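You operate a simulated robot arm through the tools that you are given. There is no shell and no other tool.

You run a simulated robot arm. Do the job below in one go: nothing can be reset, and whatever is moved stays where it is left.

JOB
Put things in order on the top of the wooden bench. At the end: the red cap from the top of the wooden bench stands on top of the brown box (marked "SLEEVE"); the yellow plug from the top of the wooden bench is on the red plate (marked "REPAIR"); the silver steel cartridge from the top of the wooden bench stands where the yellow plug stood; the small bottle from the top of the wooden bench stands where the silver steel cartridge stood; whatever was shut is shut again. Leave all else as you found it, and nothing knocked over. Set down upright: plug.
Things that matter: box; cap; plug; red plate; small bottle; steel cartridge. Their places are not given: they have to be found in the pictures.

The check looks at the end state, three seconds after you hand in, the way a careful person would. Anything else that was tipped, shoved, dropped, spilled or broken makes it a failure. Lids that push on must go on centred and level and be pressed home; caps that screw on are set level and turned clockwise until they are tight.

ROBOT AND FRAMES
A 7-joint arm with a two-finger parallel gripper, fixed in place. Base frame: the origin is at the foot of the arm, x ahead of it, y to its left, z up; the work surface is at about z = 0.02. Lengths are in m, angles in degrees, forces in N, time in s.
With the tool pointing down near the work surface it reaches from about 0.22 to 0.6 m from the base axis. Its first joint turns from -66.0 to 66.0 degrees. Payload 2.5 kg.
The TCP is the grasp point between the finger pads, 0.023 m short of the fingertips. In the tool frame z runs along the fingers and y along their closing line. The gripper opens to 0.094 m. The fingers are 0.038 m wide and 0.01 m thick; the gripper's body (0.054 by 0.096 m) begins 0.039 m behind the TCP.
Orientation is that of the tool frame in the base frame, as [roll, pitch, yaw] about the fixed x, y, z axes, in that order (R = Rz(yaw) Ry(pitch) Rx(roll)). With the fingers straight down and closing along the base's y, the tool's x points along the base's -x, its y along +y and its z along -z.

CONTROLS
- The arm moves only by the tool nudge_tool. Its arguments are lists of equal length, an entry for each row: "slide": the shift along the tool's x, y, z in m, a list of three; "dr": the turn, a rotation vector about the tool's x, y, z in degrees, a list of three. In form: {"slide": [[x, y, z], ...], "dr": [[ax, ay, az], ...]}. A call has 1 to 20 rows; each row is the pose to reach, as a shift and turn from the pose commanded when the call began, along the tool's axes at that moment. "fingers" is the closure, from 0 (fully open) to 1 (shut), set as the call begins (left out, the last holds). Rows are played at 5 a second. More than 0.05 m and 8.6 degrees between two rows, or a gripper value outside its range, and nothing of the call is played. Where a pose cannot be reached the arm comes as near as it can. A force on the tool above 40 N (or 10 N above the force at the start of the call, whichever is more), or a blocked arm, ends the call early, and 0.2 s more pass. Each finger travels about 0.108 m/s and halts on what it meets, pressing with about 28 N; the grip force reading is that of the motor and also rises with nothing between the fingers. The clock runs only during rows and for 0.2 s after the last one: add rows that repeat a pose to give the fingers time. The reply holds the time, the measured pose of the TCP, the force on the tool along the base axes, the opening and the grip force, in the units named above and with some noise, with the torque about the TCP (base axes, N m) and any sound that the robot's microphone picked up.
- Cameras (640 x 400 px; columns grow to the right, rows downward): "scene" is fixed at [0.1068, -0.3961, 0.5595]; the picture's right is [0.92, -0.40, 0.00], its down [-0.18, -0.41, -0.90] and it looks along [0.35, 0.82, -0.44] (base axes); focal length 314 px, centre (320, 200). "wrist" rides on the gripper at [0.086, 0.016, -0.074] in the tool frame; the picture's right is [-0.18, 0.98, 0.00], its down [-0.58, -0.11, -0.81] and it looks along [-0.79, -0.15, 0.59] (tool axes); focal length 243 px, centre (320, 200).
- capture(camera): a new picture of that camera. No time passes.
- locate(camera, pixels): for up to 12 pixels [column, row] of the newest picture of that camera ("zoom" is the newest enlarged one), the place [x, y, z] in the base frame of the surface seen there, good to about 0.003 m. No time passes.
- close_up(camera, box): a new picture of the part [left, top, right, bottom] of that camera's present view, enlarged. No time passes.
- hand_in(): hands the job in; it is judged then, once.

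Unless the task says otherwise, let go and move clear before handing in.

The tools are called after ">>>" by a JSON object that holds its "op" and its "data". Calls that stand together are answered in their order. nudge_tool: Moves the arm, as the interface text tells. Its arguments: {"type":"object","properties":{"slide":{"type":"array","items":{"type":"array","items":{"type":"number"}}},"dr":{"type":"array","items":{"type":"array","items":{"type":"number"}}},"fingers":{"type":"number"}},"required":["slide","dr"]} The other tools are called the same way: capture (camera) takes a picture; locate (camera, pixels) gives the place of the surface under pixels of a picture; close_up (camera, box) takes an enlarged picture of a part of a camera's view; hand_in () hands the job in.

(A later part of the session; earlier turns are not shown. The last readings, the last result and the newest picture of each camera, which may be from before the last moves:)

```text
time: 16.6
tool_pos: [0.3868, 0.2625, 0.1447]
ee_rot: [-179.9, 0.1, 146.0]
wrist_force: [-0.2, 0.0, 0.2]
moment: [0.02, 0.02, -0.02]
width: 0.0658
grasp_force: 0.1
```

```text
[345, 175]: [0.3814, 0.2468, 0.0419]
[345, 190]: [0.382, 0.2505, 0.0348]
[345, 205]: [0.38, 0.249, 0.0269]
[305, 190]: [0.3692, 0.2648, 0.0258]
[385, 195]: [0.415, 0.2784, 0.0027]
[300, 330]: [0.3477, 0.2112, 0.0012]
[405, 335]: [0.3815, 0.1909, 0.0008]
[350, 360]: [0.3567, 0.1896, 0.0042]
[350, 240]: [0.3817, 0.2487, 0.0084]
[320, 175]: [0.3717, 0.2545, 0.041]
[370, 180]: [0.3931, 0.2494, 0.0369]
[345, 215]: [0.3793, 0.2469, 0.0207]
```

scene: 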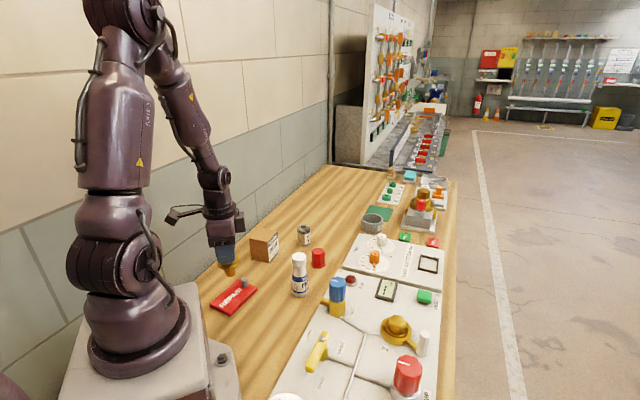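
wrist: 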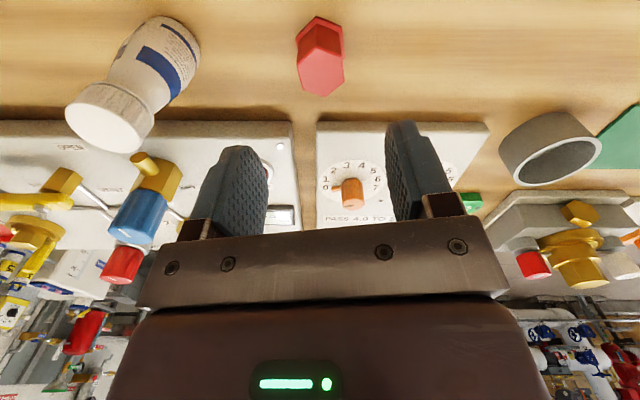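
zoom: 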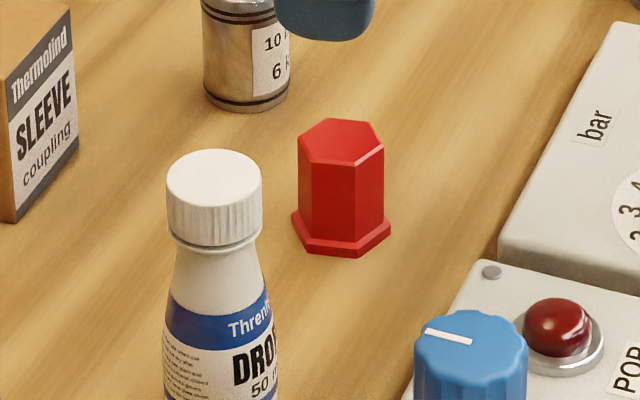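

Cap centre ≈(0.3842,0.265). I'll shift 3.5 mm and descend to z≈0.037, keeping the fingertips above the rim.

>>> {"op": "nudge_tool", "data": {"slide": [[0.0035, 0.0007, 0.02], [0.0035, 0.0007, 0.045], [0.0035, 0.0007, 0.07], [0.0035, 0.0007, 0.09], [0.0035, 0.0007, 0.1], [0.0035, 0.0007, 0.1075], [0.0035, 0.0007, 0.1075]], "dr": [[0, 0, 0], [0, 0, 0], [0, 0, 0], [0, 0, 0], [0, 0, 0], [0, 0, 0], [0, 0, 0]]}}

>>> {"op": "capture", "data": {"camera": "wrist"}}

>>> {"op": "close_up", "data": {"camera": "scene", "box": [270, 210, 370, 290]}}

```text
time: 18.2
tool_pos: [0.3838, 0.2668, 0.0386]
ee_rot: [180.0, 0.0, 146.1]
wrist_force: [0.0, 0.4, 0.4]
moment: [-0.01, -0.02, -0.01]
width: 0.0655
grasp_force: 0.1
```

```text
taken
```

wrist: 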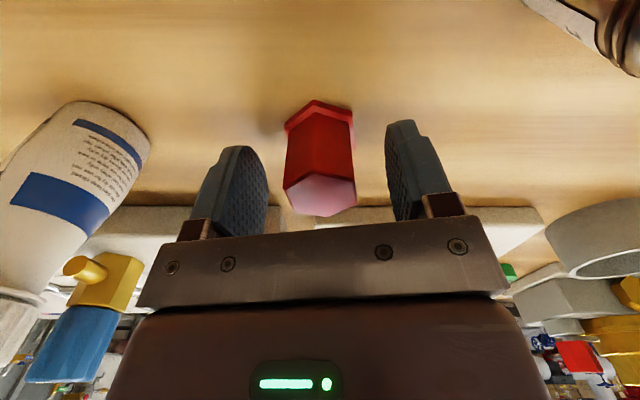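

```text
5.00 times, centred on (320, 250) of scene
```

zoom: 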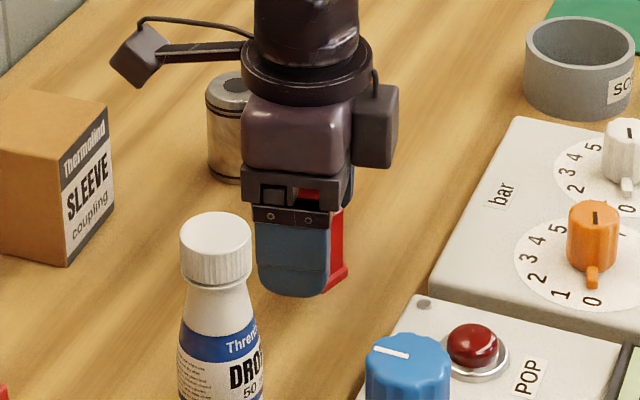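

The cap sits midway between the pads (wrist (320,165)), with the fingertips just above the rim. Closing.

>>> {"op": "nudge_tool", "data": {"slide": [[0, 0, 0], [0, 0, 0], [0, 0, 0], [0, 0, 0]], "dr": [[0, 0, 0], [0, 0, 0], [0, 0, 0], [0, 0, 0]], "fingers": 1}}

>>> {"op": "capture", "data": {"camera": "wrist"}}

>>> {"op": "locate", "data": {"camera": "scene", "pixels": [[258, 236], [275, 232], [265, 245], [262, 240], [270, 237], [250, 240], [267, 234], [279, 236], [255, 238], [264, 238], [266, 242], [272, 235]]}}

```text
time: 19.2
tool_pos: [0.3842, 0.2667, 0.0391]
ee_rot: [-179.9, 0.0, 146.1]
wrist_force: [-0.2, -0.4, -0.6]
moment: [0.03, 0.0, -0.02]
width: 0.036
grasp_force: 27.8
```

```text
taken
```

wrist: 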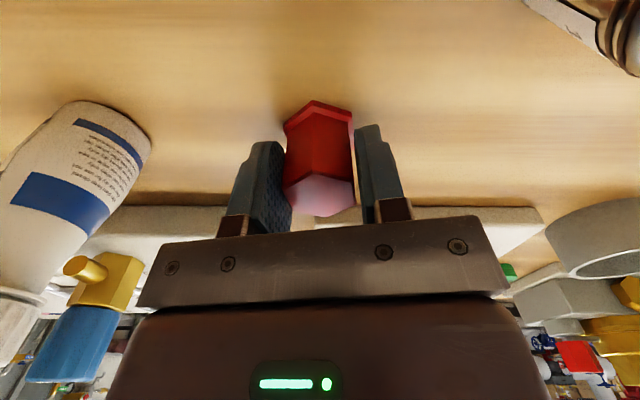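

```text
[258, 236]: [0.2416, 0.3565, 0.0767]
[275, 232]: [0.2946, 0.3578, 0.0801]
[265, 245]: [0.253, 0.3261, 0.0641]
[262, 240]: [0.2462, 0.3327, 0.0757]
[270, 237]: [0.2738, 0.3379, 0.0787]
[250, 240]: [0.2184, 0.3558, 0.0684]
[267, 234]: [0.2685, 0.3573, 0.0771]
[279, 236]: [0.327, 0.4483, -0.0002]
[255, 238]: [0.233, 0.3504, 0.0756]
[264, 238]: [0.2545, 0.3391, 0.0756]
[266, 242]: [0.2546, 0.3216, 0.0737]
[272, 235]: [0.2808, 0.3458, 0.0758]
```

The fingers stopped at 0.036, slightly wider than the hex body should be. I'll look closely to see whether they hold the body or the rim.

>>> {"op": "close_up", "data": {"camera": "wrist", "box": [230, 80, 420, 230]}}

>>> {"op": "close_up", "data": {"camera": "scene", "box": [290, 230, 350, 280]}}

```text
2.67 times, centred on (325, 155) of wrist
```

zoom: 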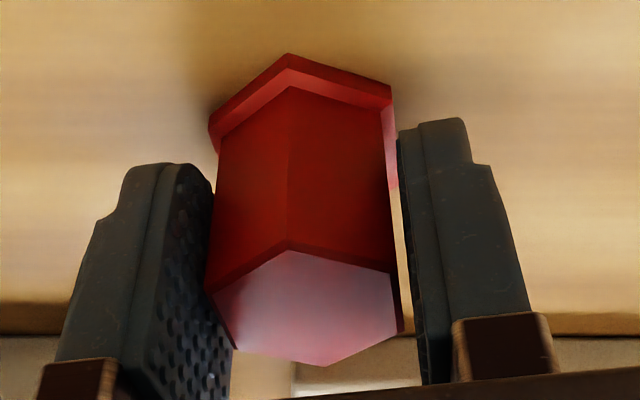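

```text
8.00 times, centred on (320, 255) of scene
```

zoom: 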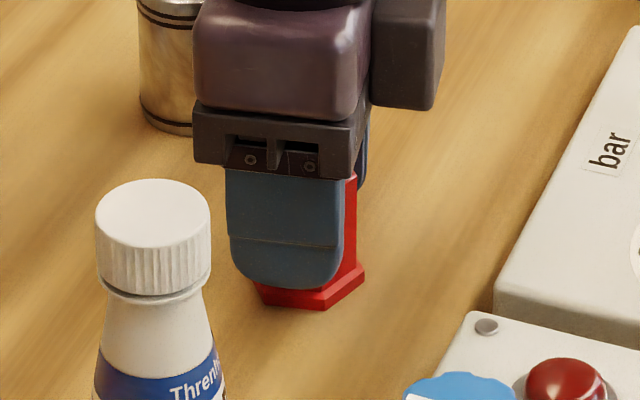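

A thin gap remains beside the body at (395,230) of the zoom, so the hold is near the rim or a slightly wider collision shape, but force is steady. I'll lift a little and verify it holds level.

>>> {"op": "nudge_tool", "data": {"slide": [[0, 0, -0.005], [0, 0, -0.015], [0, 0, -0.03], [0, 0, -0.03]], "dr": [[0, 0, 0], [0, 0, 0], [0, 0, 0], [0, 0, 0]]}}

>>> {"op": "close_up", "data": {"camera": "wrist", "box": [230, 80, 420, 230]}}

>>> {"op": "close_up", "data": {"camera": "scene", "box": [280, 220, 360, 290]}}

```text
time: 20.2
tool_pos: [0.3832, 0.2655, 0.0674]
ee_rot: [-180.0, 0.0, 146.0]
wrist_force: [-0.6, 0.1, 0.0]
moment: [-0.01, -0.01, -0.01]
width: 0.0363
grasp_force: 28.1
```

```text
2.67 times, centred on (325, 155) of wrist
```

zoom: 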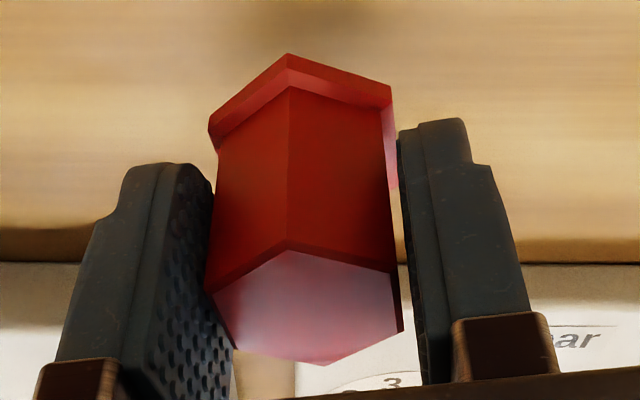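

```text
5.71 times, centred on (320, 255) of scene
```

zoom: 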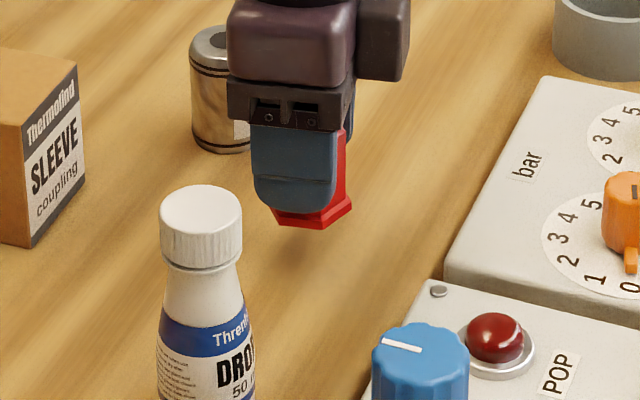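

The cap is held unchanged and lifted cleanly. I'll raise it further and measure the box top's corners.

>>> {"op": "nudge_tool", "data": {"slide": [[0, 0, -0.03], [0, 0, -0.065], [0, 0, -0.1], [0, 0, -0.12], [0, 0, -0.12]], "dr": [[0, 0, 0], [0, 0, 0], [0, 0, 0], [0, 0, 0], [0, 0, 0]]}}

>>> {"op": "close_up", "data": {"camera": "scene", "box": [235, 215, 295, 275]}}

>>> {"op": "locate", "data": {"camera": "zoom", "pixels": [[100, 170], [190, 125], [285, 145], [210, 195], [190, 160], [150, 165], [240, 155], [190, 140], [200, 180], [140, 180], [215, 280], [120, 260]]}}

```text
time: 21.4
tool_pos: [0.3835, 0.266, 0.188]
ee_rot: [-180.0, 0.0, 146.1]
wrist_force: [0.4, -0.1, 0.1]
moment: [-0.04, -0.01, 0.0]
width: 0.0359
grasp_force: 27.5
```

```text
6.67 times, centred on (265, 245) of scene
```

zoom: 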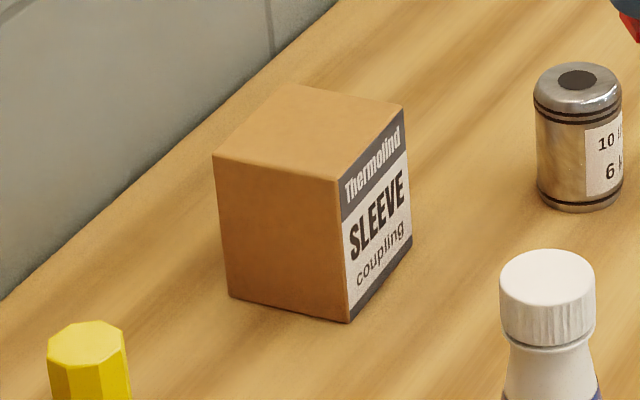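

```text
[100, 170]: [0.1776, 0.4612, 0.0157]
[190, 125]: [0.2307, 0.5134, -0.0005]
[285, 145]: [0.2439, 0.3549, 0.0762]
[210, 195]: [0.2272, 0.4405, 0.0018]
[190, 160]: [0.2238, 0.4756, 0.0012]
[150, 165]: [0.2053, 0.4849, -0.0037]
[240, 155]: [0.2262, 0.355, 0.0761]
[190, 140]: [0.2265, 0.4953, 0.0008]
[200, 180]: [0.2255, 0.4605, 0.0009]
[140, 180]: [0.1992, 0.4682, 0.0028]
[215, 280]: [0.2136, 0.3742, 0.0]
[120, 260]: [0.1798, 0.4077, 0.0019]
```

>>> {"op": "locate", "data": {"camera": "zoom", "pixels": [[220, 156], [298, 89], [397, 109], [337, 176], [309, 130], [258, 122], [348, 98], [367, 142], [278, 166], [300, 120], [318, 140], [309, 110]]}}

>>> {"op": "capture", "data": {"camera": "wrist"}}

```text
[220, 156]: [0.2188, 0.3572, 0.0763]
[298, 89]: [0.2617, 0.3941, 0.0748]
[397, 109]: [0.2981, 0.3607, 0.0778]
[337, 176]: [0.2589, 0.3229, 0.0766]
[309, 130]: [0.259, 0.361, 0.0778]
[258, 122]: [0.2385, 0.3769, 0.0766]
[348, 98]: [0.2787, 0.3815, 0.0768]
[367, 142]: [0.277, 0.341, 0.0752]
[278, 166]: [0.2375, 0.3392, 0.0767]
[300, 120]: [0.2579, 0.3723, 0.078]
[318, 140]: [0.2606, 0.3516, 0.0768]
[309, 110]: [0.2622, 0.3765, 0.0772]
```

```text
taken
```

wrist: 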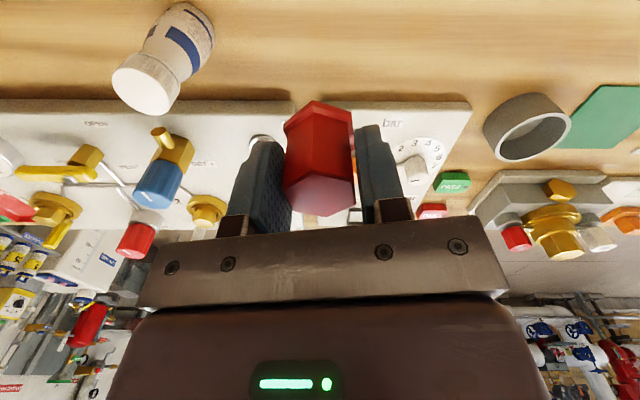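

Box top centre is ≈(0.2595,0.3588), z≈0.077; the wall is near the camera mount side there, so I'll turn the tool −60° (the hexagon looks the same) while carrying the cap over the box.

>>> {"op": "nudge_tool", "data": {"slide": [[0.015, 0.0007, 0], [0.035, 0.0016, 0], [0.055, 0.0026, 0], [0.075, 0.0035, 0], [0.095, 0.0045, 0], [0.115, 0.0054, 0], [0.135, 0.0064, 0], [0.1547, 0.0073, 0], [0.1547, 0.0073, 0]], "dr": [[0, 0, -7.5], [0, 0, -15], [0, 0, -22.5], [0, 0, -30], [0, 0, -37.5], [0, 0, -45], [0, 0, -52.5], [0, 0, -60], [0, 0, -60]]}}

>>> {"op": "capture", "data": {"camera": "scene"}}

>>> {"op": "capture", "data": {"camera": "wrist"}}

>>> {"op": "close_up", "data": {"camera": "scene", "box": [220, 190, 310, 280]}}

```text
time: 23.4
tool_pos: [0.2583, 0.3589, 0.1882]
ee_rot: [180.0, 0.0, -153.9]
wrist_force: [-1.0, 0.1, -0.4]
moment: [-0.01, 0.01, 0.0]
width: 0.0363
grasp_force: 27.8
```

```text
taken
```

scene: 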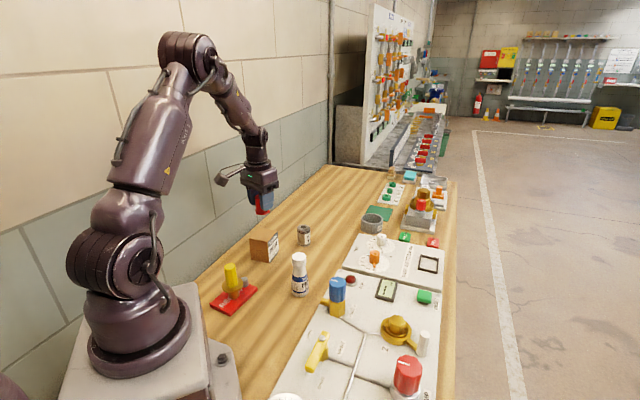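

```text
taken
```

wrist: 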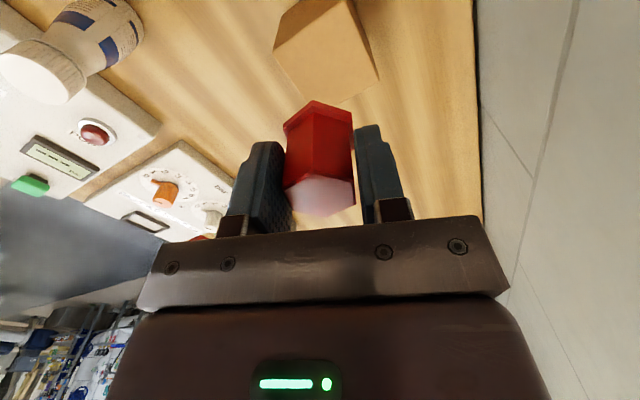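

```text
4.44 times, centred on (265, 235) of scene
```

zoom: 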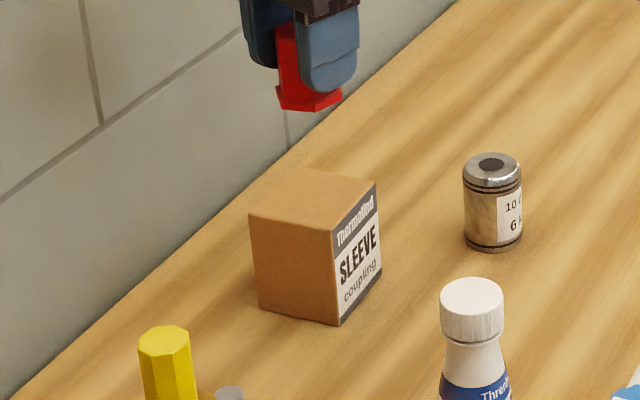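

The cap hangs above the box, aligned with its centre (scene zoom (308,95) above box). Lowering 62 mm, then checking.

>>> {"op": "nudge_tool", "data": {"slide": [[0, 0, 0.02], [0, 0, 0.04], [0, 0, 0.055], [0, 0, 0.062], [0, 0, 0.062]], "dr": [[0, 0, 0], [0, 0, 0], [0, 0, 0], [0, 0, 0], [0, 0, 0]]}}

>>> {"op": "close_up", "data": {"camera": "scene", "box": [230, 200, 300, 270]}}

>>> {"op": "capture", "data": {"camera": "wrist"}}

```text
time: 24.6
tool_pos: [0.2589, 0.3575, 0.1258]
ee_rot: [-180.0, 0.0, -154.0]
wrist_force: [-0.4, 0.0, -1.0]
moment: [0.02, 0.01, -0.02]
width: 0.036
grasp_force: 27.9
```

```text
5.71 times, centred on (265, 235) of scene
```

zoom: 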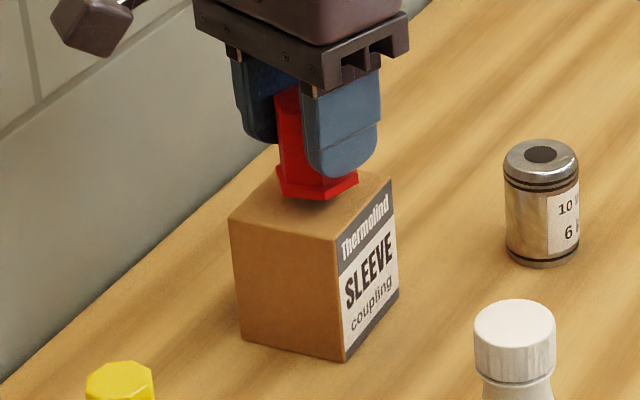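

```text
taken
```

wrist: 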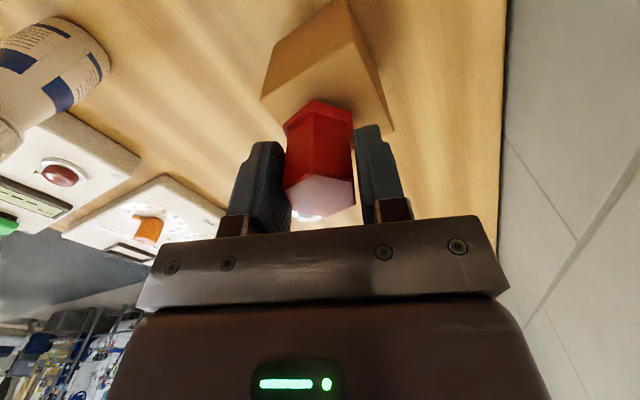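

About 12 mm to go and the cap is centred over the box top. Lowering in fine steps.

>>> {"op": "nudge_tool", "data": {"slide": [[0, 0, 0.004], [0, 0, 0.007], [0, 0, 0.009], [0, 0, 0.01], [0, 0, 0.0105], [0, 0, 0.0105]], "dr": [[0, 0, 0], [0, 0, 0], [0, 0, 0], [0, 0, 0], [0, 0, 0], [0, 0, 0]]}}

>>> {"op": "close_up", "data": {"camera": "scene", "box": [230, 200, 300, 270]}}

```text
time: 26.0
tool_pos: [0.2605, 0.3573, 0.1147]
ee_rot: [179.9, 0.1, -153.9]
wrist_force: [0.2, -0.2, 0.0]
moment: [-0.02, 0.02, -0.01]
width: 0.0361
grasp_force: 27.8
```

```text
5.71 times, centred on (265, 235) of scene
```

zoom: 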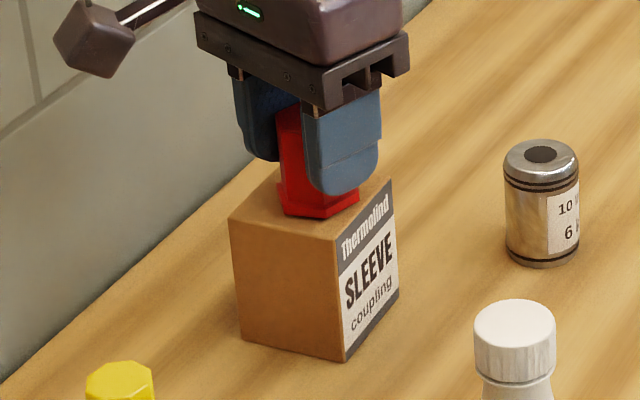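

No contact force yet. Continuing 0.4 mm at a time.

>>> {"op": "nudge_tool", "data": {"slide": [[0, 0, 0.0004], [0, 0, 0.0008], [0, 0, 0.0012], [0, 0, 0.0012]], "dr": [[0, 0, 0], [0, 0, 0], [0, 0, 0], [0, 0, 0]]}}

```text
time: 27.0
tool_pos: [0.2595, 0.3576, 0.1145]
ee_rot: [180.0, 0.0, -154.0]
wrist_force: [-0.1, 0.2, -0.3]
moment: [-0.03, 0.0, 0.0]
width: 0.036
grasp_force: 28.2
```

>>> {"op": "nudge_tool", "data": {"slide": [[0, 0, 0.0004], [0, 0, 0.0008], [0, 0, 0.0012], [0, 0, 0.0012]], "dr": [[0, 0, 0], [0, 0, 0], [0, 0, 0], [0, 0, 0]]}}

>>> {"op": "close_up", "data": {"camera": "scene", "box": [230, 200, 300, 270]}}

```text
time: 28.0
tool_pos: [0.2584, 0.3582, 0.1136]
ee_rot: [-180.0, 0.1, -154.0]
wrist_force: [-0.8, -0.6, 4.8]
moment: [-0.06, 0.04, 0.01]
width: 0.0363
grasp_force: 27.0
```

```text
5.71 times, centred on (265, 235) of scene
```

zoom: 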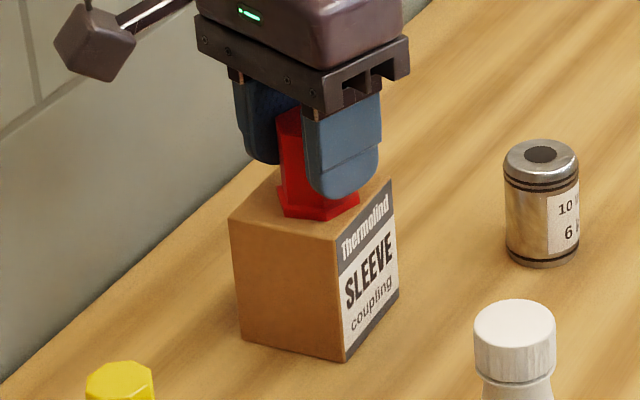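

The force rose to 4.8 N: the cap rests on the box. I'll open the fingers to 0.066 and look.

>>> {"op": "nudge_tool", "data": {"slide": [[0, 0, 0], [0, 0, 0], [0, 0, 0]], "dr": [[0, 0, 0], [0, 0, 0], [0, 0, 0]], "fingers": 0.3}}

>>> {"op": "capture", "data": {"camera": "wrist"}}

>>> {"op": "close_up", "data": {"camera": "scene", "box": [230, 200, 300, 270]}}

```text
time: 28.8
tool_pos: [0.259, 0.3581, 0.1124]
ee_rot: [180.0, 0.1, -154.0]
wrist_force: [0.7, 0.4, 0.4]
moment: [0.0, -0.02, -0.03]
width: 0.0655
grasp_force: 0.1
```

```text
taken
```

wrist: 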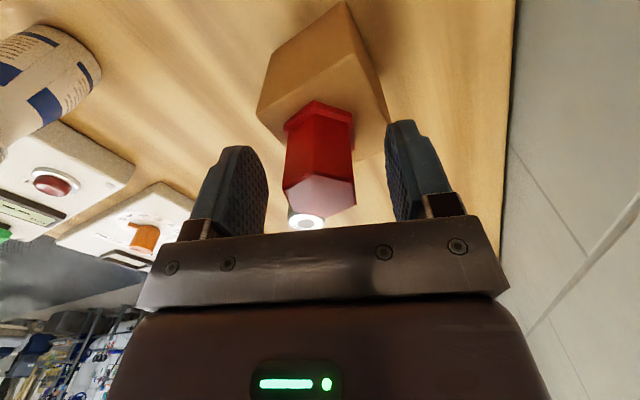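

```text
5.71 times, centred on (265, 235) of scene
```

zoom: 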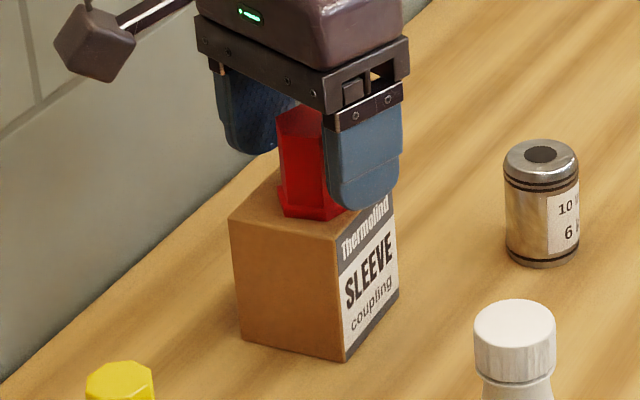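

The cap is free and still stands on the box. Retreating straight up.

>>> {"op": "nudge_tool", "data": {"slide": [[0, 0, -0.015], [0, 0, -0.04], [0, 0, -0.07], [0, 0, -0.09], [0, 0, -0.09]], "dr": [[0, 0, 0], [0, 0, 0], [0, 0, 0], [0, 0, 0], [0, 0, 0]]}}

>>> {"op": "close_up", "data": {"camera": "scene", "box": [230, 200, 330, 270]}}

>>> {"op": "locate", "data": {"camera": "zoom", "pixels": [[450, 115], [475, 120], [500, 120], [475, 105], [475, 137], [475, 170], [435, 205], [514, 215], [475, 245], [475, 250], [200, 125], [200, 195]]}}

>>> {"op": "capture", "data": {"camera": "wrist"}}

```text
time: 30.0
tool_pos: [0.2586, 0.3568, 0.2027]
ee_rot: [-180.0, 0.0, -154.0]
wrist_force: [0.0, 0.0, 1.0]
moment: [-0.01, -0.04, -0.04]
width: 0.0656
grasp_force: 0.0
```

```text
5.71 times, centred on (280, 235) of scene
```

zoom: 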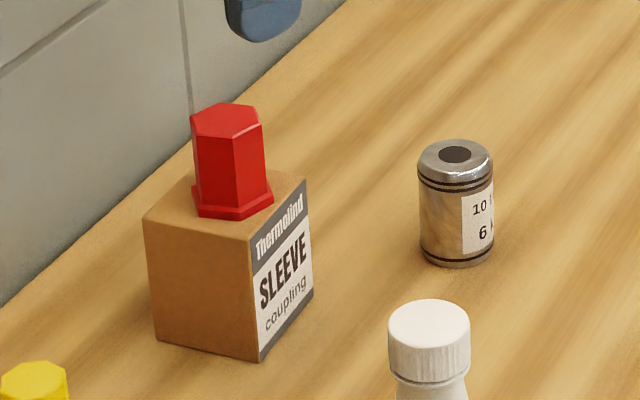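

```text
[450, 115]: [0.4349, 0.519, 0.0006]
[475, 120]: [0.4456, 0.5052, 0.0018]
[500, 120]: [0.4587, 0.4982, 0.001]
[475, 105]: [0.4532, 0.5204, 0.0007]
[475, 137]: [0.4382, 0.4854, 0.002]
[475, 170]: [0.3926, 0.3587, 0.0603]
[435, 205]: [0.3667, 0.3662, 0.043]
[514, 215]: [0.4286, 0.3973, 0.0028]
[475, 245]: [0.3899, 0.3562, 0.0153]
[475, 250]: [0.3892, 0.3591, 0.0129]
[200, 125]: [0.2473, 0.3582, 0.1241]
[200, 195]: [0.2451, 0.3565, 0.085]
```

```text
taken
```

wrist: 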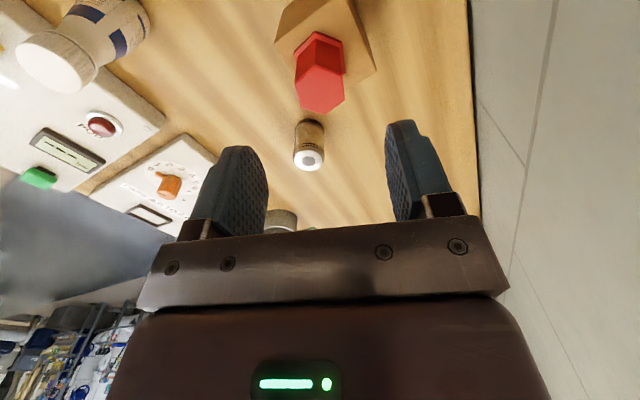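

The cap stands centred on the box. Now the cartridge at about (0.384,0.371): measuring it in this close-up.

>>> {"op": "locate", "data": {"camera": "zoom", "pixels": [[430, 160], [482, 162], [455, 143], [455, 153], [456, 172], [456, 182], [456, 205], [456, 255], [456, 262], [424, 240], [490, 240], [440, 150]]}}

>>> {"op": "close_up", "data": {"camera": "wrist", "box": [270, 100, 350, 180]}}

>>> {"op": "locate", "data": {"camera": "wrist", "pixels": [[296, 157], [323, 157], [309, 150], [309, 168], [297, 140], [322, 140], [309, 140], [309, 130], [300, 162], [318, 162]]}}

```text
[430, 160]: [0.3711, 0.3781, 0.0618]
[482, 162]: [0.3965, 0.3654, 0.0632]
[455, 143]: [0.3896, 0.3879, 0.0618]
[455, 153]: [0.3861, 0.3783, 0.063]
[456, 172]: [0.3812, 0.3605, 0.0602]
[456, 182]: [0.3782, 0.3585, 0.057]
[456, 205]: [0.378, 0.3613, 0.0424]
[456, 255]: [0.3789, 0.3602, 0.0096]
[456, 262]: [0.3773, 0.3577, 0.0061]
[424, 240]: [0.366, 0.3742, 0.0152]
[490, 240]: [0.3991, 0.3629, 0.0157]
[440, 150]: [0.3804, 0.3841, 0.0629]
```

```text
5.00 times, centred on (310, 140) of wrist
```

zoom: 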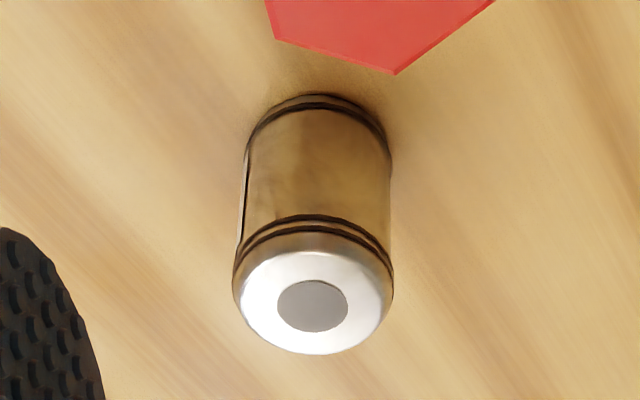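

```text
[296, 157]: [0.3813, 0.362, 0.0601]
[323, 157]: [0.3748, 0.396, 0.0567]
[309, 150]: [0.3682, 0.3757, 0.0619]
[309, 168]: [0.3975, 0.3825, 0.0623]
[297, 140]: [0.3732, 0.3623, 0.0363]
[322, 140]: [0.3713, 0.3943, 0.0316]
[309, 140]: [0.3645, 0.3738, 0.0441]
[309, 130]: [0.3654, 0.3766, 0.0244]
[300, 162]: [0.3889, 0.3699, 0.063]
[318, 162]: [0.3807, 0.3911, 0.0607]
```

Cartridge centre estimates average ≈(0.3845,0.377), top z≈0.062. To keep the camera mount away from the cap on the box, I'll approach with the tool turned to yaw ≈150°, staying high.

>>> {"op": "nudge_tool", "data": {"slide": [[-0.0152, -0.0046, 0], [-0.0305, -0.0093, 0], [-0.0457, -0.0139, 0], [-0.0609, -0.0186, 0], [-0.0761, -0.0232, 0], [-0.0914, -0.0278, 0], [-0.1066, -0.0325, 0], [-0.1218, -0.0371, 0], [-0.1218, -0.0371, 0]], "dr": [[0, 0, 7], [0, 0, 14], [0, 0, 21], [0, 0, 28], [0, 0, 35], [0, 0, 42], [0, 0, 49], [0, 0, 56], [0, 0, 56]], "fingers": 0.2}}

>>> {"op": "capture", "data": {"camera": "scene"}}

>>> {"op": "capture", "data": {"camera": "wrist"}}

>>> {"op": "close_up", "data": {"camera": "wrist", "box": [270, 0, 370, 80]}}

```text
time: 32.0
tool_pos: [0.3852, 0.3788, 0.2034]
ee_rot: [179.9, 0.0, 149.9]
wrist_force: [-1.3, -0.4, 0.2]
moment: [-0.03, 0.01, 0.0]
width: 0.075
grasp_force: 0.1
```

```text
taken
```

scene: 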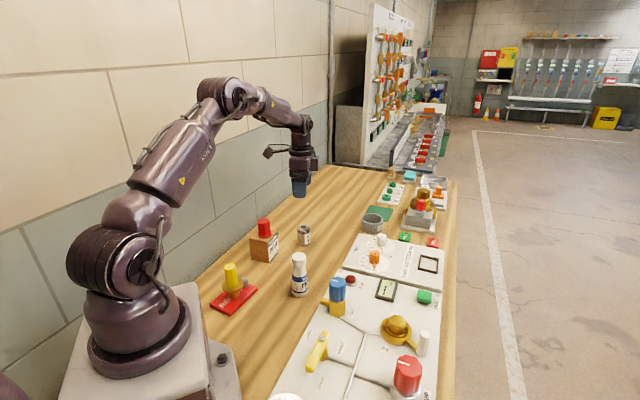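

```text
taken
```

wrist: 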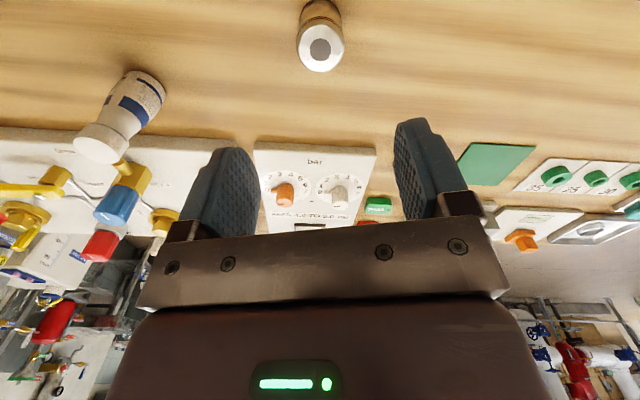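

```text
5.00 times, centred on (320, 40) of wrist
```

zoom: 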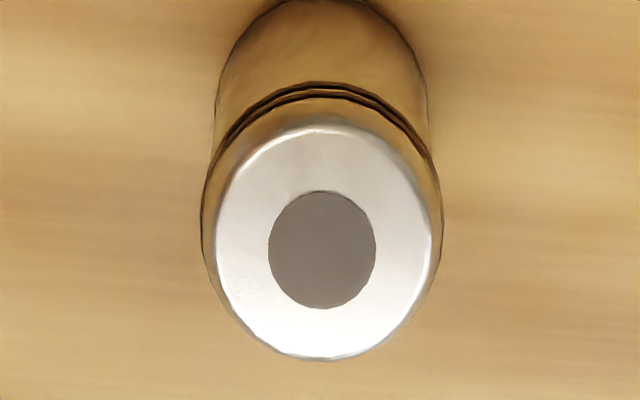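

The cartridge's top hole is at zoom (322,248). Locating its centre and edge.

>>> {"op": "locate", "data": {"camera": "zoom", "pixels": [[322, 248], [285, 248], [360, 248], [322, 215], [322, 285], [240, 245], [410, 245], [322, 150], [322, 340], [260, 180], [390, 320], [260, 310]]}}

>>> {"op": "locate", "data": {"camera": "zoom", "pixels": [[322, 248], [300, 230], [345, 265], [345, 230], [300, 265], [225, 245], [425, 245], [322, 140], [322, 350], [250, 170], [400, 320], [395, 175]]}}

```text
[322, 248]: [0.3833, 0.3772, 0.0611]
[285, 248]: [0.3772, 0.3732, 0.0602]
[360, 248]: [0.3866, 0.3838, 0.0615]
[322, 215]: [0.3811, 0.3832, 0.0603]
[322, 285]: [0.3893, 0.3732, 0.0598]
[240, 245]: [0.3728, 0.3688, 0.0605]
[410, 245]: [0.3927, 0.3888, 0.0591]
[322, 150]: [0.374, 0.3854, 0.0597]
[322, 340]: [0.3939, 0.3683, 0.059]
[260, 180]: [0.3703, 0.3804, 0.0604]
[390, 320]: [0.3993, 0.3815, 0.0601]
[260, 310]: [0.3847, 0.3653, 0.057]
```

```text
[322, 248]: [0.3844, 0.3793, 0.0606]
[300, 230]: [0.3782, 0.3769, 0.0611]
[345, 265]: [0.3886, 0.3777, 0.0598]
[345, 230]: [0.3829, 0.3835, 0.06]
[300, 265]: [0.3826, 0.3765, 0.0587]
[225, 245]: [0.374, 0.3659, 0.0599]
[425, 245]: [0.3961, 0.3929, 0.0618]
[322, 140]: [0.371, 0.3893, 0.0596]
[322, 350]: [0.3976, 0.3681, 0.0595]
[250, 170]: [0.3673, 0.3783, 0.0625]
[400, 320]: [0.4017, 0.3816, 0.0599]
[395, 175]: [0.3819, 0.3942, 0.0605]
```

The cartridge centre is ≈(0.3844,0.3785), right under the tool. Descending to z≈0.036.

>>> {"op": "nudge_tool", "data": {"slide": [[0, 0, 0.03], [0, 0, 0.06], [0, 0, 0.09], [0, 0, 0.115], [0, 0, 0.135], [0, 0, 0.152], [0, 0, 0.162], [0, 0, 0.167], [0, 0, 0.167]], "dr": [[0, 0, 0], [0, 0, 0], [0, 0, 0], [0, 0, 0], [0, 0, 0], [0, 0, 0], [0, 0, 0], [0, 0, 0], [0, 0, 0]]}}

>>> {"op": "capture", "data": {"camera": "wrist"}}

>>> {"op": "close_up", "data": {"camera": "scene", "box": [240, 190, 350, 280]}}

```text
time: 34.0
tool_pos: [0.3848, 0.3786, 0.0362]
ee_rot: [-179.9, 0.0, 150.0]
wrist_force: [0.0, -0.3, -0.3]
moment: [0.0, 0.01, 0.01]
width: 0.0751
grasp_force: 0.0
```

```text
taken
```

wrist: 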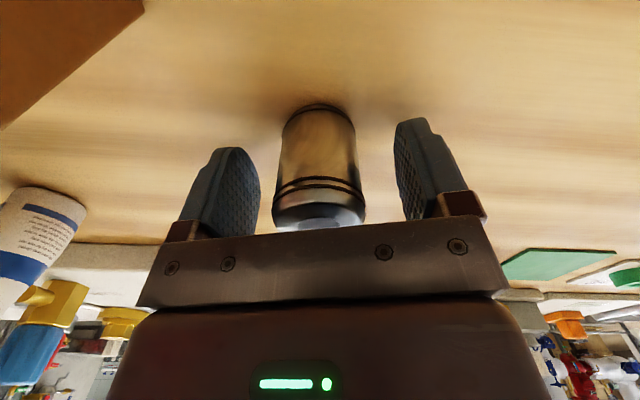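

```text
4.44 times, centred on (295, 235) of scene
```

zoom: 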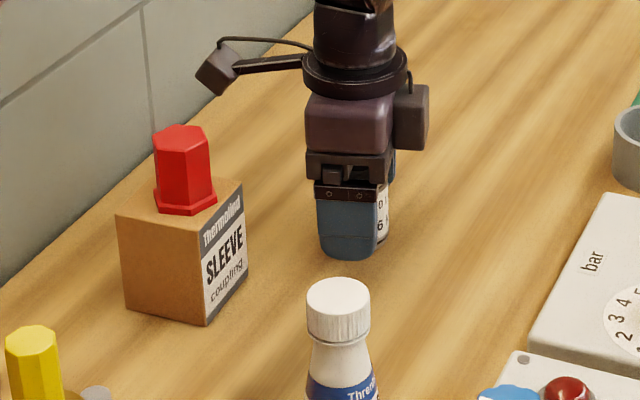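

The cartridge stands between the pads (wrist (320,165)). Closing.

>>> {"op": "nudge_tool", "data": {"slide": [[0, 0, 0], [0, 0, 0], [0, 0, 0], [0, 0, 0]], "dr": [[0, 0, 0], [0, 0, 0], [0, 0, 0], [0, 0, 0]], "fingers": 1}}

>>> {"op": "nudge_tool", "data": {"slide": [[0, 0, -0.005], [0, 0, -0.015], [0, 0, -0.03], [0, 0, -0.03]], "dr": [[0, 0, 0], [0, 0, 0], [0, 0, 0], [0, 0, 0]]}}

>>> {"op": "capture", "data": {"camera": "wrist"}}

>>> {"op": "close_up", "data": {"camera": "scene", "box": [240, 190, 350, 280]}}

```text
time: 35.0
tool_pos: [0.386, 0.38, 0.0352]
ee_rot: [-179.9, 0.0, 150.0]
wrist_force: [-1.5, -1.2, 0.7]
moment: [0.02, 0.03, -0.02]
width: 0.0395
grasp_force: 27.9
```

```text
time: 36.0
tool_pos: [0.385, 0.3786, 0.0647]
ee_rot: [179.9, 0.1, 150.1]
wrist_force: [0.8, 0.1, -3.8]
moment: [0.01, 0.01, 0.01]
width: 0.0395
grasp_force: 27.9
```

```text
taken
```

wrist: 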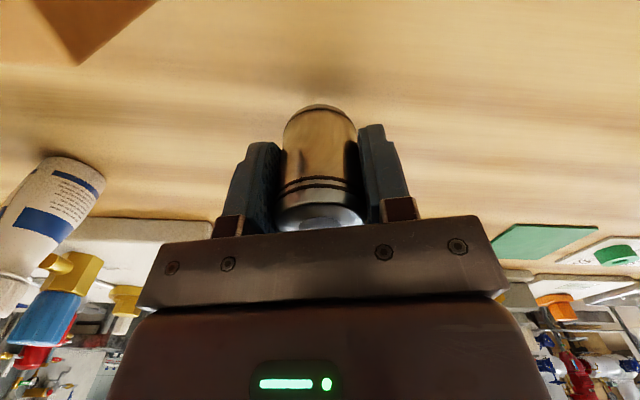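

```text
4.44 times, centred on (295, 235) of scene
```

zoom: 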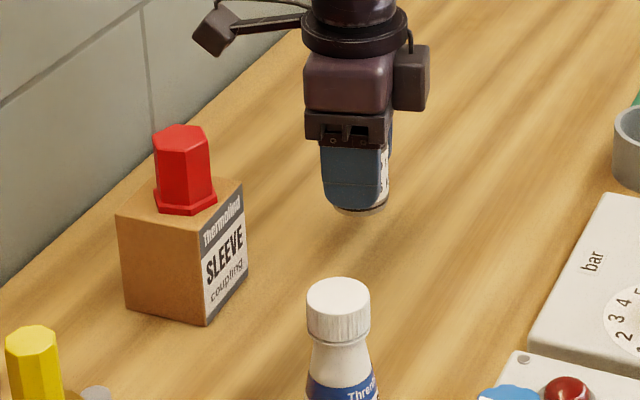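

The cartridge is up (−3.8 N weight) and held firmly; its old place is recorded as (0.3848,0.3787). Before carrying it to the plug's old place I need the extents of the arm's base block near there.

>>> {"op": "nudge_tool", "data": {"slide": [[0, 0, -0.03], [0, 0, -0.065], [0, 0, -0.1], [0, 0, -0.125], [0, 0, -0.125]], "dr": [[0, 0, 0], [0, 0, 0], [0, 0, 0], [0, 0, 0], [0, 0, 0]]}}

>>> {"op": "close_up", "data": {"camera": "scene", "box": [100, 260, 300, 400]}}

>>> {"op": "locate", "data": {"camera": "zoom", "pixels": [[300, 75], [315, 100], [330, 180], [345, 250], [360, 330], [320, 110], [345, 200], [370, 300], [395, 390], [330, 90], [385, 310], [340, 290]]}}

```text
time: 37.2
tool_pos: [0.386, 0.3778, 0.1907]
ee_rot: [-179.9, 0.0, 149.9]
wrist_force: [-0.1, 0.2, -2.8]
moment: [0.02, 0.02, 0.0]
width: 0.0396
grasp_force: 27.9
```

```text
2.86 times, centred on (200, 330) of scene
```

zoom: 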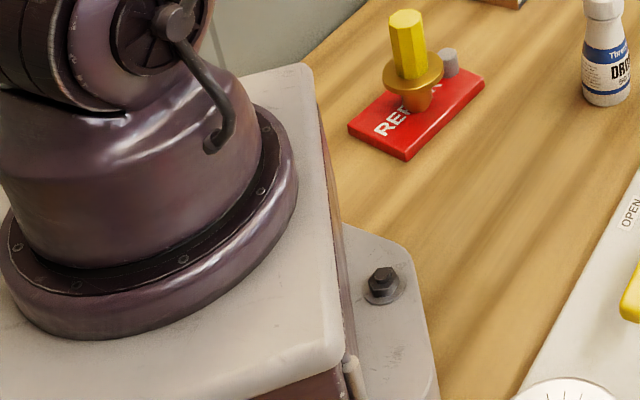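

```text
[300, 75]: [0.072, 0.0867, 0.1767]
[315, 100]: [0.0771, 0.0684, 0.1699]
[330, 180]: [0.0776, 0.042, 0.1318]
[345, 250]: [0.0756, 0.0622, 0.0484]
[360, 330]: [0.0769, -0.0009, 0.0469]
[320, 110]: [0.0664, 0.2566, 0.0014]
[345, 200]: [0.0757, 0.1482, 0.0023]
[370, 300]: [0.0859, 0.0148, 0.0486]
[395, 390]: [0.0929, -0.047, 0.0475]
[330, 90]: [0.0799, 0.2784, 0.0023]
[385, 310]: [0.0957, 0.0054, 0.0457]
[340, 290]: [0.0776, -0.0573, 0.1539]
```

The base block ends at x≈0.078, y≈0.087, so yaw ≈170° keeps the camera mount clear of it and of the plug. Carrying the cartridge at z≈0.19 to (0.2148,0.0948), turning 20°.

>>> {"op": "nudge_tool", "data": {"slide": [[0.0003, -0.02, 0], [0.0009, -0.055, 0], [0.0015, -0.095, 0], [0.0022, -0.135, 0], [0.0028, -0.175, 0], [0.0035, -0.215, 0], [0.0041, -0.255, 0], [0.0047, -0.29, 0], [0.0051, -0.315, 0], [0.0053, -0.3309, 0], [0.0053, -0.3309, 0]], "dr": [[0, 0, 0], [0, 0, 0], [0, 0, -3], [0, 0, -6], [0, 0, -10], [0, 0, -14], [0, 0, -17], [0, 0, -20], [0, 0, -20], [0, 0, -20], [0, 0, -20]]}}

>>> {"op": "capture", "data": {"camera": "scene"}}

>>> {"op": "close_up", "data": {"camera": "scene", "box": [200, 220, 350, 340]}}

>>> {"op": "capture", "data": {"camera": "wrist"}}

```text
time: 39.6
tool_pos: [0.2149, 0.0938, 0.189]
ee_rot: [-180.0, 0.0, 170.1]
wrist_force: [0.2, 0.4, -2.8]
moment: [-0.03, -0.02, -0.02]
width: 0.0394
grasp_force: 28.1
```

```text
taken
```

scene: 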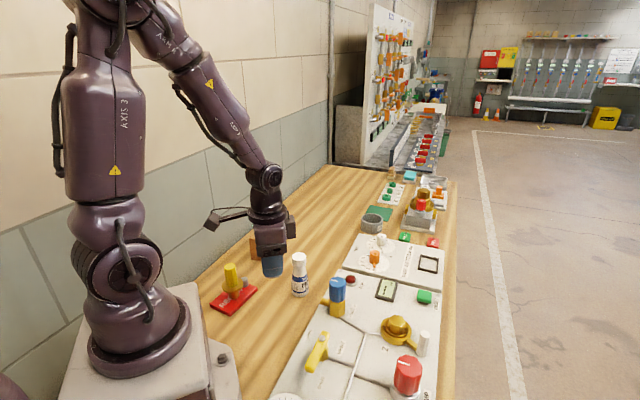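

```text
3.33 times, centred on (275, 280) of scene
```

zoom: 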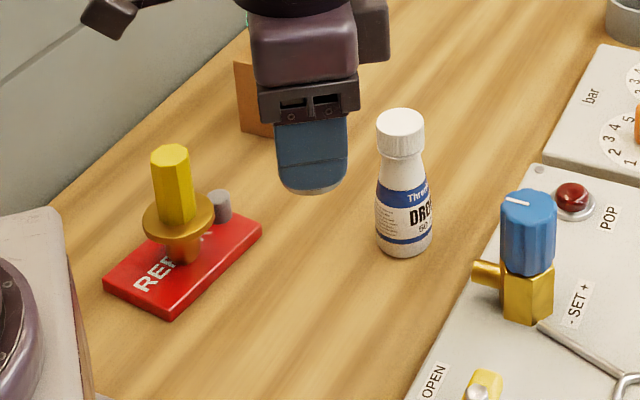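

```text
taken
```

wrist: 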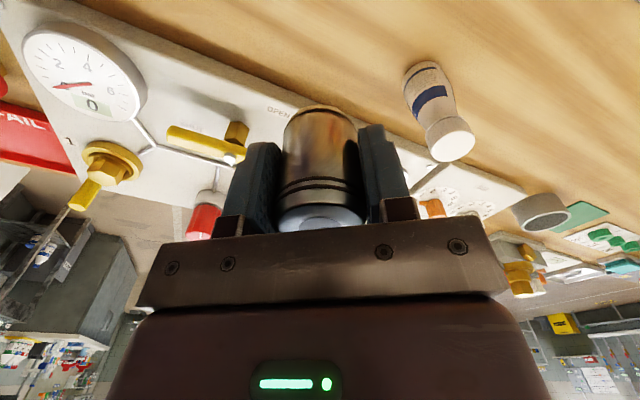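

The cartridge hangs over the plug's old spot. Lowering to about 15 mm above the bench.

>>> {"op": "nudge_tool", "data": {"slide": [[0, 0, 0.03], [0, 0, 0.06], [0, 0, 0.09], [0, 0, 0.115], [0, 0, 0.132], [0, 0, 0.14], [0, 0, 0.14]], "dr": [[0, 0, 0], [0, 0, 0], [0, 0, 0], [0, 0, 0], [0, 0, 0], [0, 0, 0], [0, 0, 0]]}}

>>> {"op": "close_up", "data": {"camera": "scene", "box": [220, 240, 340, 340]}}

>>> {"op": "capture", "data": {"camera": "wrist"}}

```text
time: 41.2
tool_pos: [0.2157, 0.0941, 0.0514]
ee_rot: [180.0, 0.0, 169.9]
wrist_force: [-0.5, 1.1, -3.7]
moment: [-0.02, 0.0, -0.01]
width: 0.0395
grasp_force: 28.5
```

```text
4.00 times, centred on (280, 290) of scene
```

zoom: 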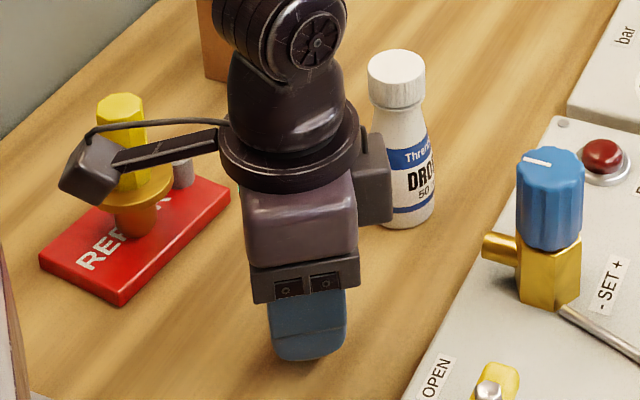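

```text
taken
```

wrist: 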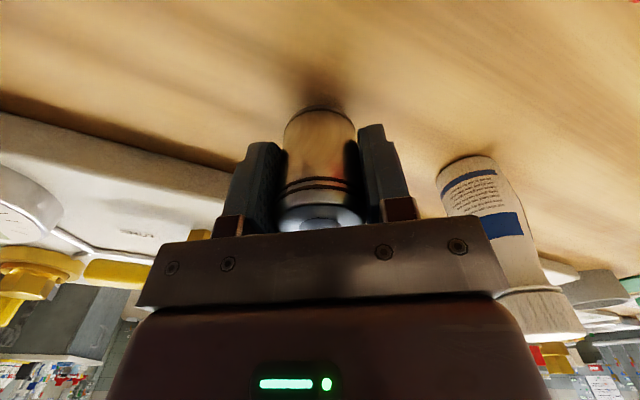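

Held unchanged and clear on all sides. Lowering the last ~15 mm in small steps.

>>> {"op": "nudge_tool", "data": {"slide": [[0, 0, 0.005], [0, 0, 0.009], [0, 0, 0.012], [0, 0, 0.0135], [0, 0, 0.0135]], "dr": [[0, 0, 0], [0, 0, 0], [0, 0, 0], [0, 0, 0], [0, 0, 0]]}}

>>> {"op": "nudge_tool", "data": {"slide": [[0, 0, 0.0004], [0, 0, 0.0008], [0, 0, 0.0012], [0, 0, 0.0012]], "dr": [[0, 0, 0], [0, 0, 0], [0, 0, 0], [0, 0, 0]]}}

```text
time: 42.4
tool_pos: [0.215, 0.0945, 0.0369]
ee_rot: [179.9, 0.0, 169.9]
wrist_force: [0.7, 0.5, -3.0]
moment: [0.01, -0.02, 0.0]
width: 0.0395
grasp_force: 27.8
```

```text
time: 43.4
tool_pos: [0.2146, 0.0945, 0.0355]
ee_rot: [-179.9, 0.0, 170.0]
wrist_force: [-0.6, -0.2, -3.1]
moment: [-0.04, -0.04, 0.0]
width: 0.0396
grasp_force: 28.2
```

>>> {"op": "nudge_tool", "data": {"slide": [[0, 0, 0.0004], [0, 0, 0.0008], [0, 0, 0.0012], [0, 0, 0.0012]], "dr": [[0, 0, 0], [0, 0, 0], [0, 0, 0], [0, 0, 0]]}}

>>> {"op": "close_up", "data": {"camera": "wrist", "box": [220, 80, 420, 240]}}

```text
time: 44.4
tool_pos: [0.216, 0.0941, 0.0358]
ee_rot: [180.0, 0.0, 169.9]
wrist_force: [-2.6, -4.6, 27.0]
moment: [-0.11, -0.02, 0.11]
width: 0.0398
grasp_force: 27.6
```

```text
2.50 times, centred on (320, 160) of wrist
```

zoom: 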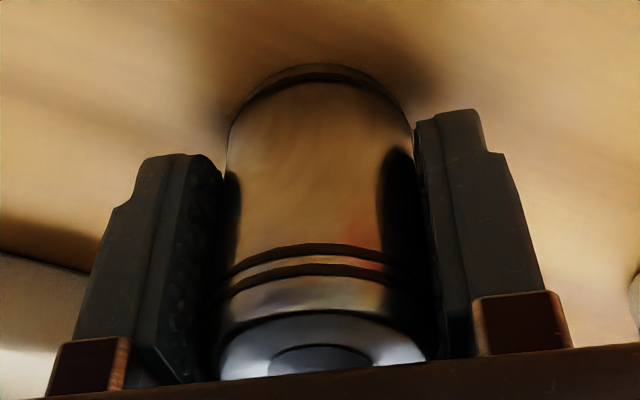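

Contact felt (27 N). Easing off 0.8 mm, then opening.

>>> {"op": "nudge_tool", "data": {"slide": [[0, 0, -0.0004], [0, 0, -0.0008], [0, 0, -0.0008]], "dr": [[0, 0, 0], [0, 0, 0], [0, 0, 0]]}}

>>> {"op": "nudge_tool", "data": {"slide": [[0, 0, 0], [0, 0, 0], [0, 0, 0]], "dr": [[0, 0, 0], [0, 0, 0], [0, 0, 0]], "fingers": 0.25}}

>>> {"op": "capture", "data": {"camera": "wrist"}}

```text
time: 45.2
tool_pos: [0.2144, 0.0956, 0.0362]
ee_rot: [-180.0, 0.0, 170.1]
wrist_force: [0.4, 0.2, -3.0]
moment: [-0.02, -0.01, 0.02]
width: 0.0392
grasp_force: 27.7
```

```text
time: 46.0
tool_pos: [0.215, 0.0951, 0.0346]
ee_rot: [-179.9, 0.1, 170.1]
wrist_force: [0.3, -0.6, 0.2]
moment: [0.01, -0.01, -0.01]
width: 0.0704
grasp_force: 0.1
```

```text
taken
```

wrist: 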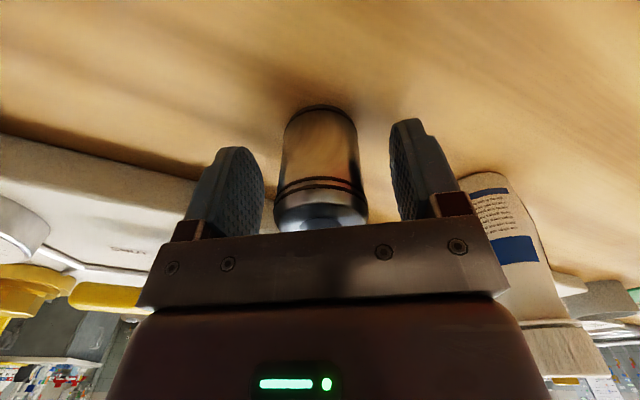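

The cartridge stands free. Rising straight up and checking all placements.

>>> {"op": "nudge_tool", "data": {"slide": [[0, 0, -0.015], [0, 0, -0.045], [0, 0, -0.085], [0, 0, -0.125], [0, 0, -0.165], [0, 0, -0.165]], "dr": [[0, 0, 0], [0, 0, 0], [0, 0, 0], [0, 0, 0], [0, 0, 0], [0, 0, 0]]}}

>>> {"op": "close_up", "data": {"camera": "scene", "box": [200, 210, 360, 340]}}

>>> {"op": "capture", "data": {"camera": "wrist"}}

>>> {"op": "close_up", "data": {"camera": "wrist", "box": [370, 40, 490, 170]}}

```text
time: 47.4
tool_pos: [0.215, 0.0929, 0.2012]
ee_rot: [180.0, 0.1, 170.1]
wrist_force: [0.3, 0.7, -0.2]
moment: [0.02, 0.03, 0.01]
width: 0.0707
grasp_force: 0.1
```

```text
3.08 times, centred on (280, 275) of scene
```

zoom: 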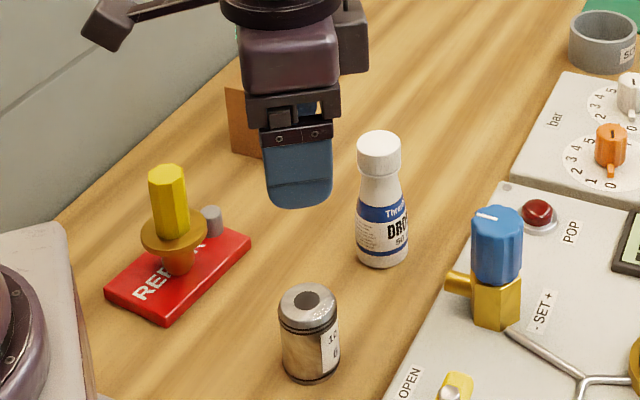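

```text
taken
```

wrist: 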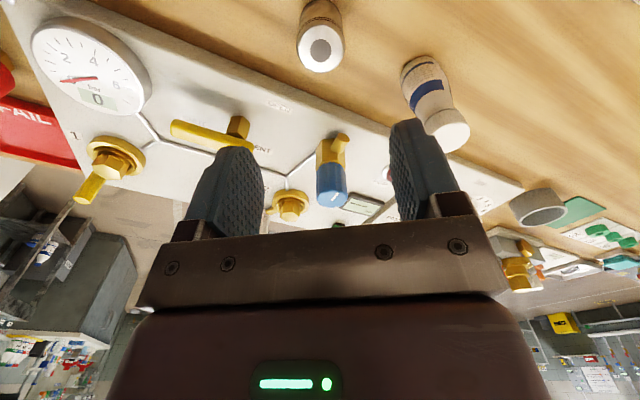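

```text
3.08 times, centred on (430, 105) of wrist
```

zoom: 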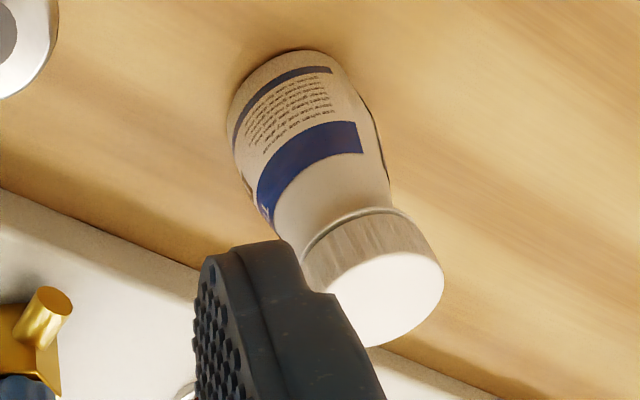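

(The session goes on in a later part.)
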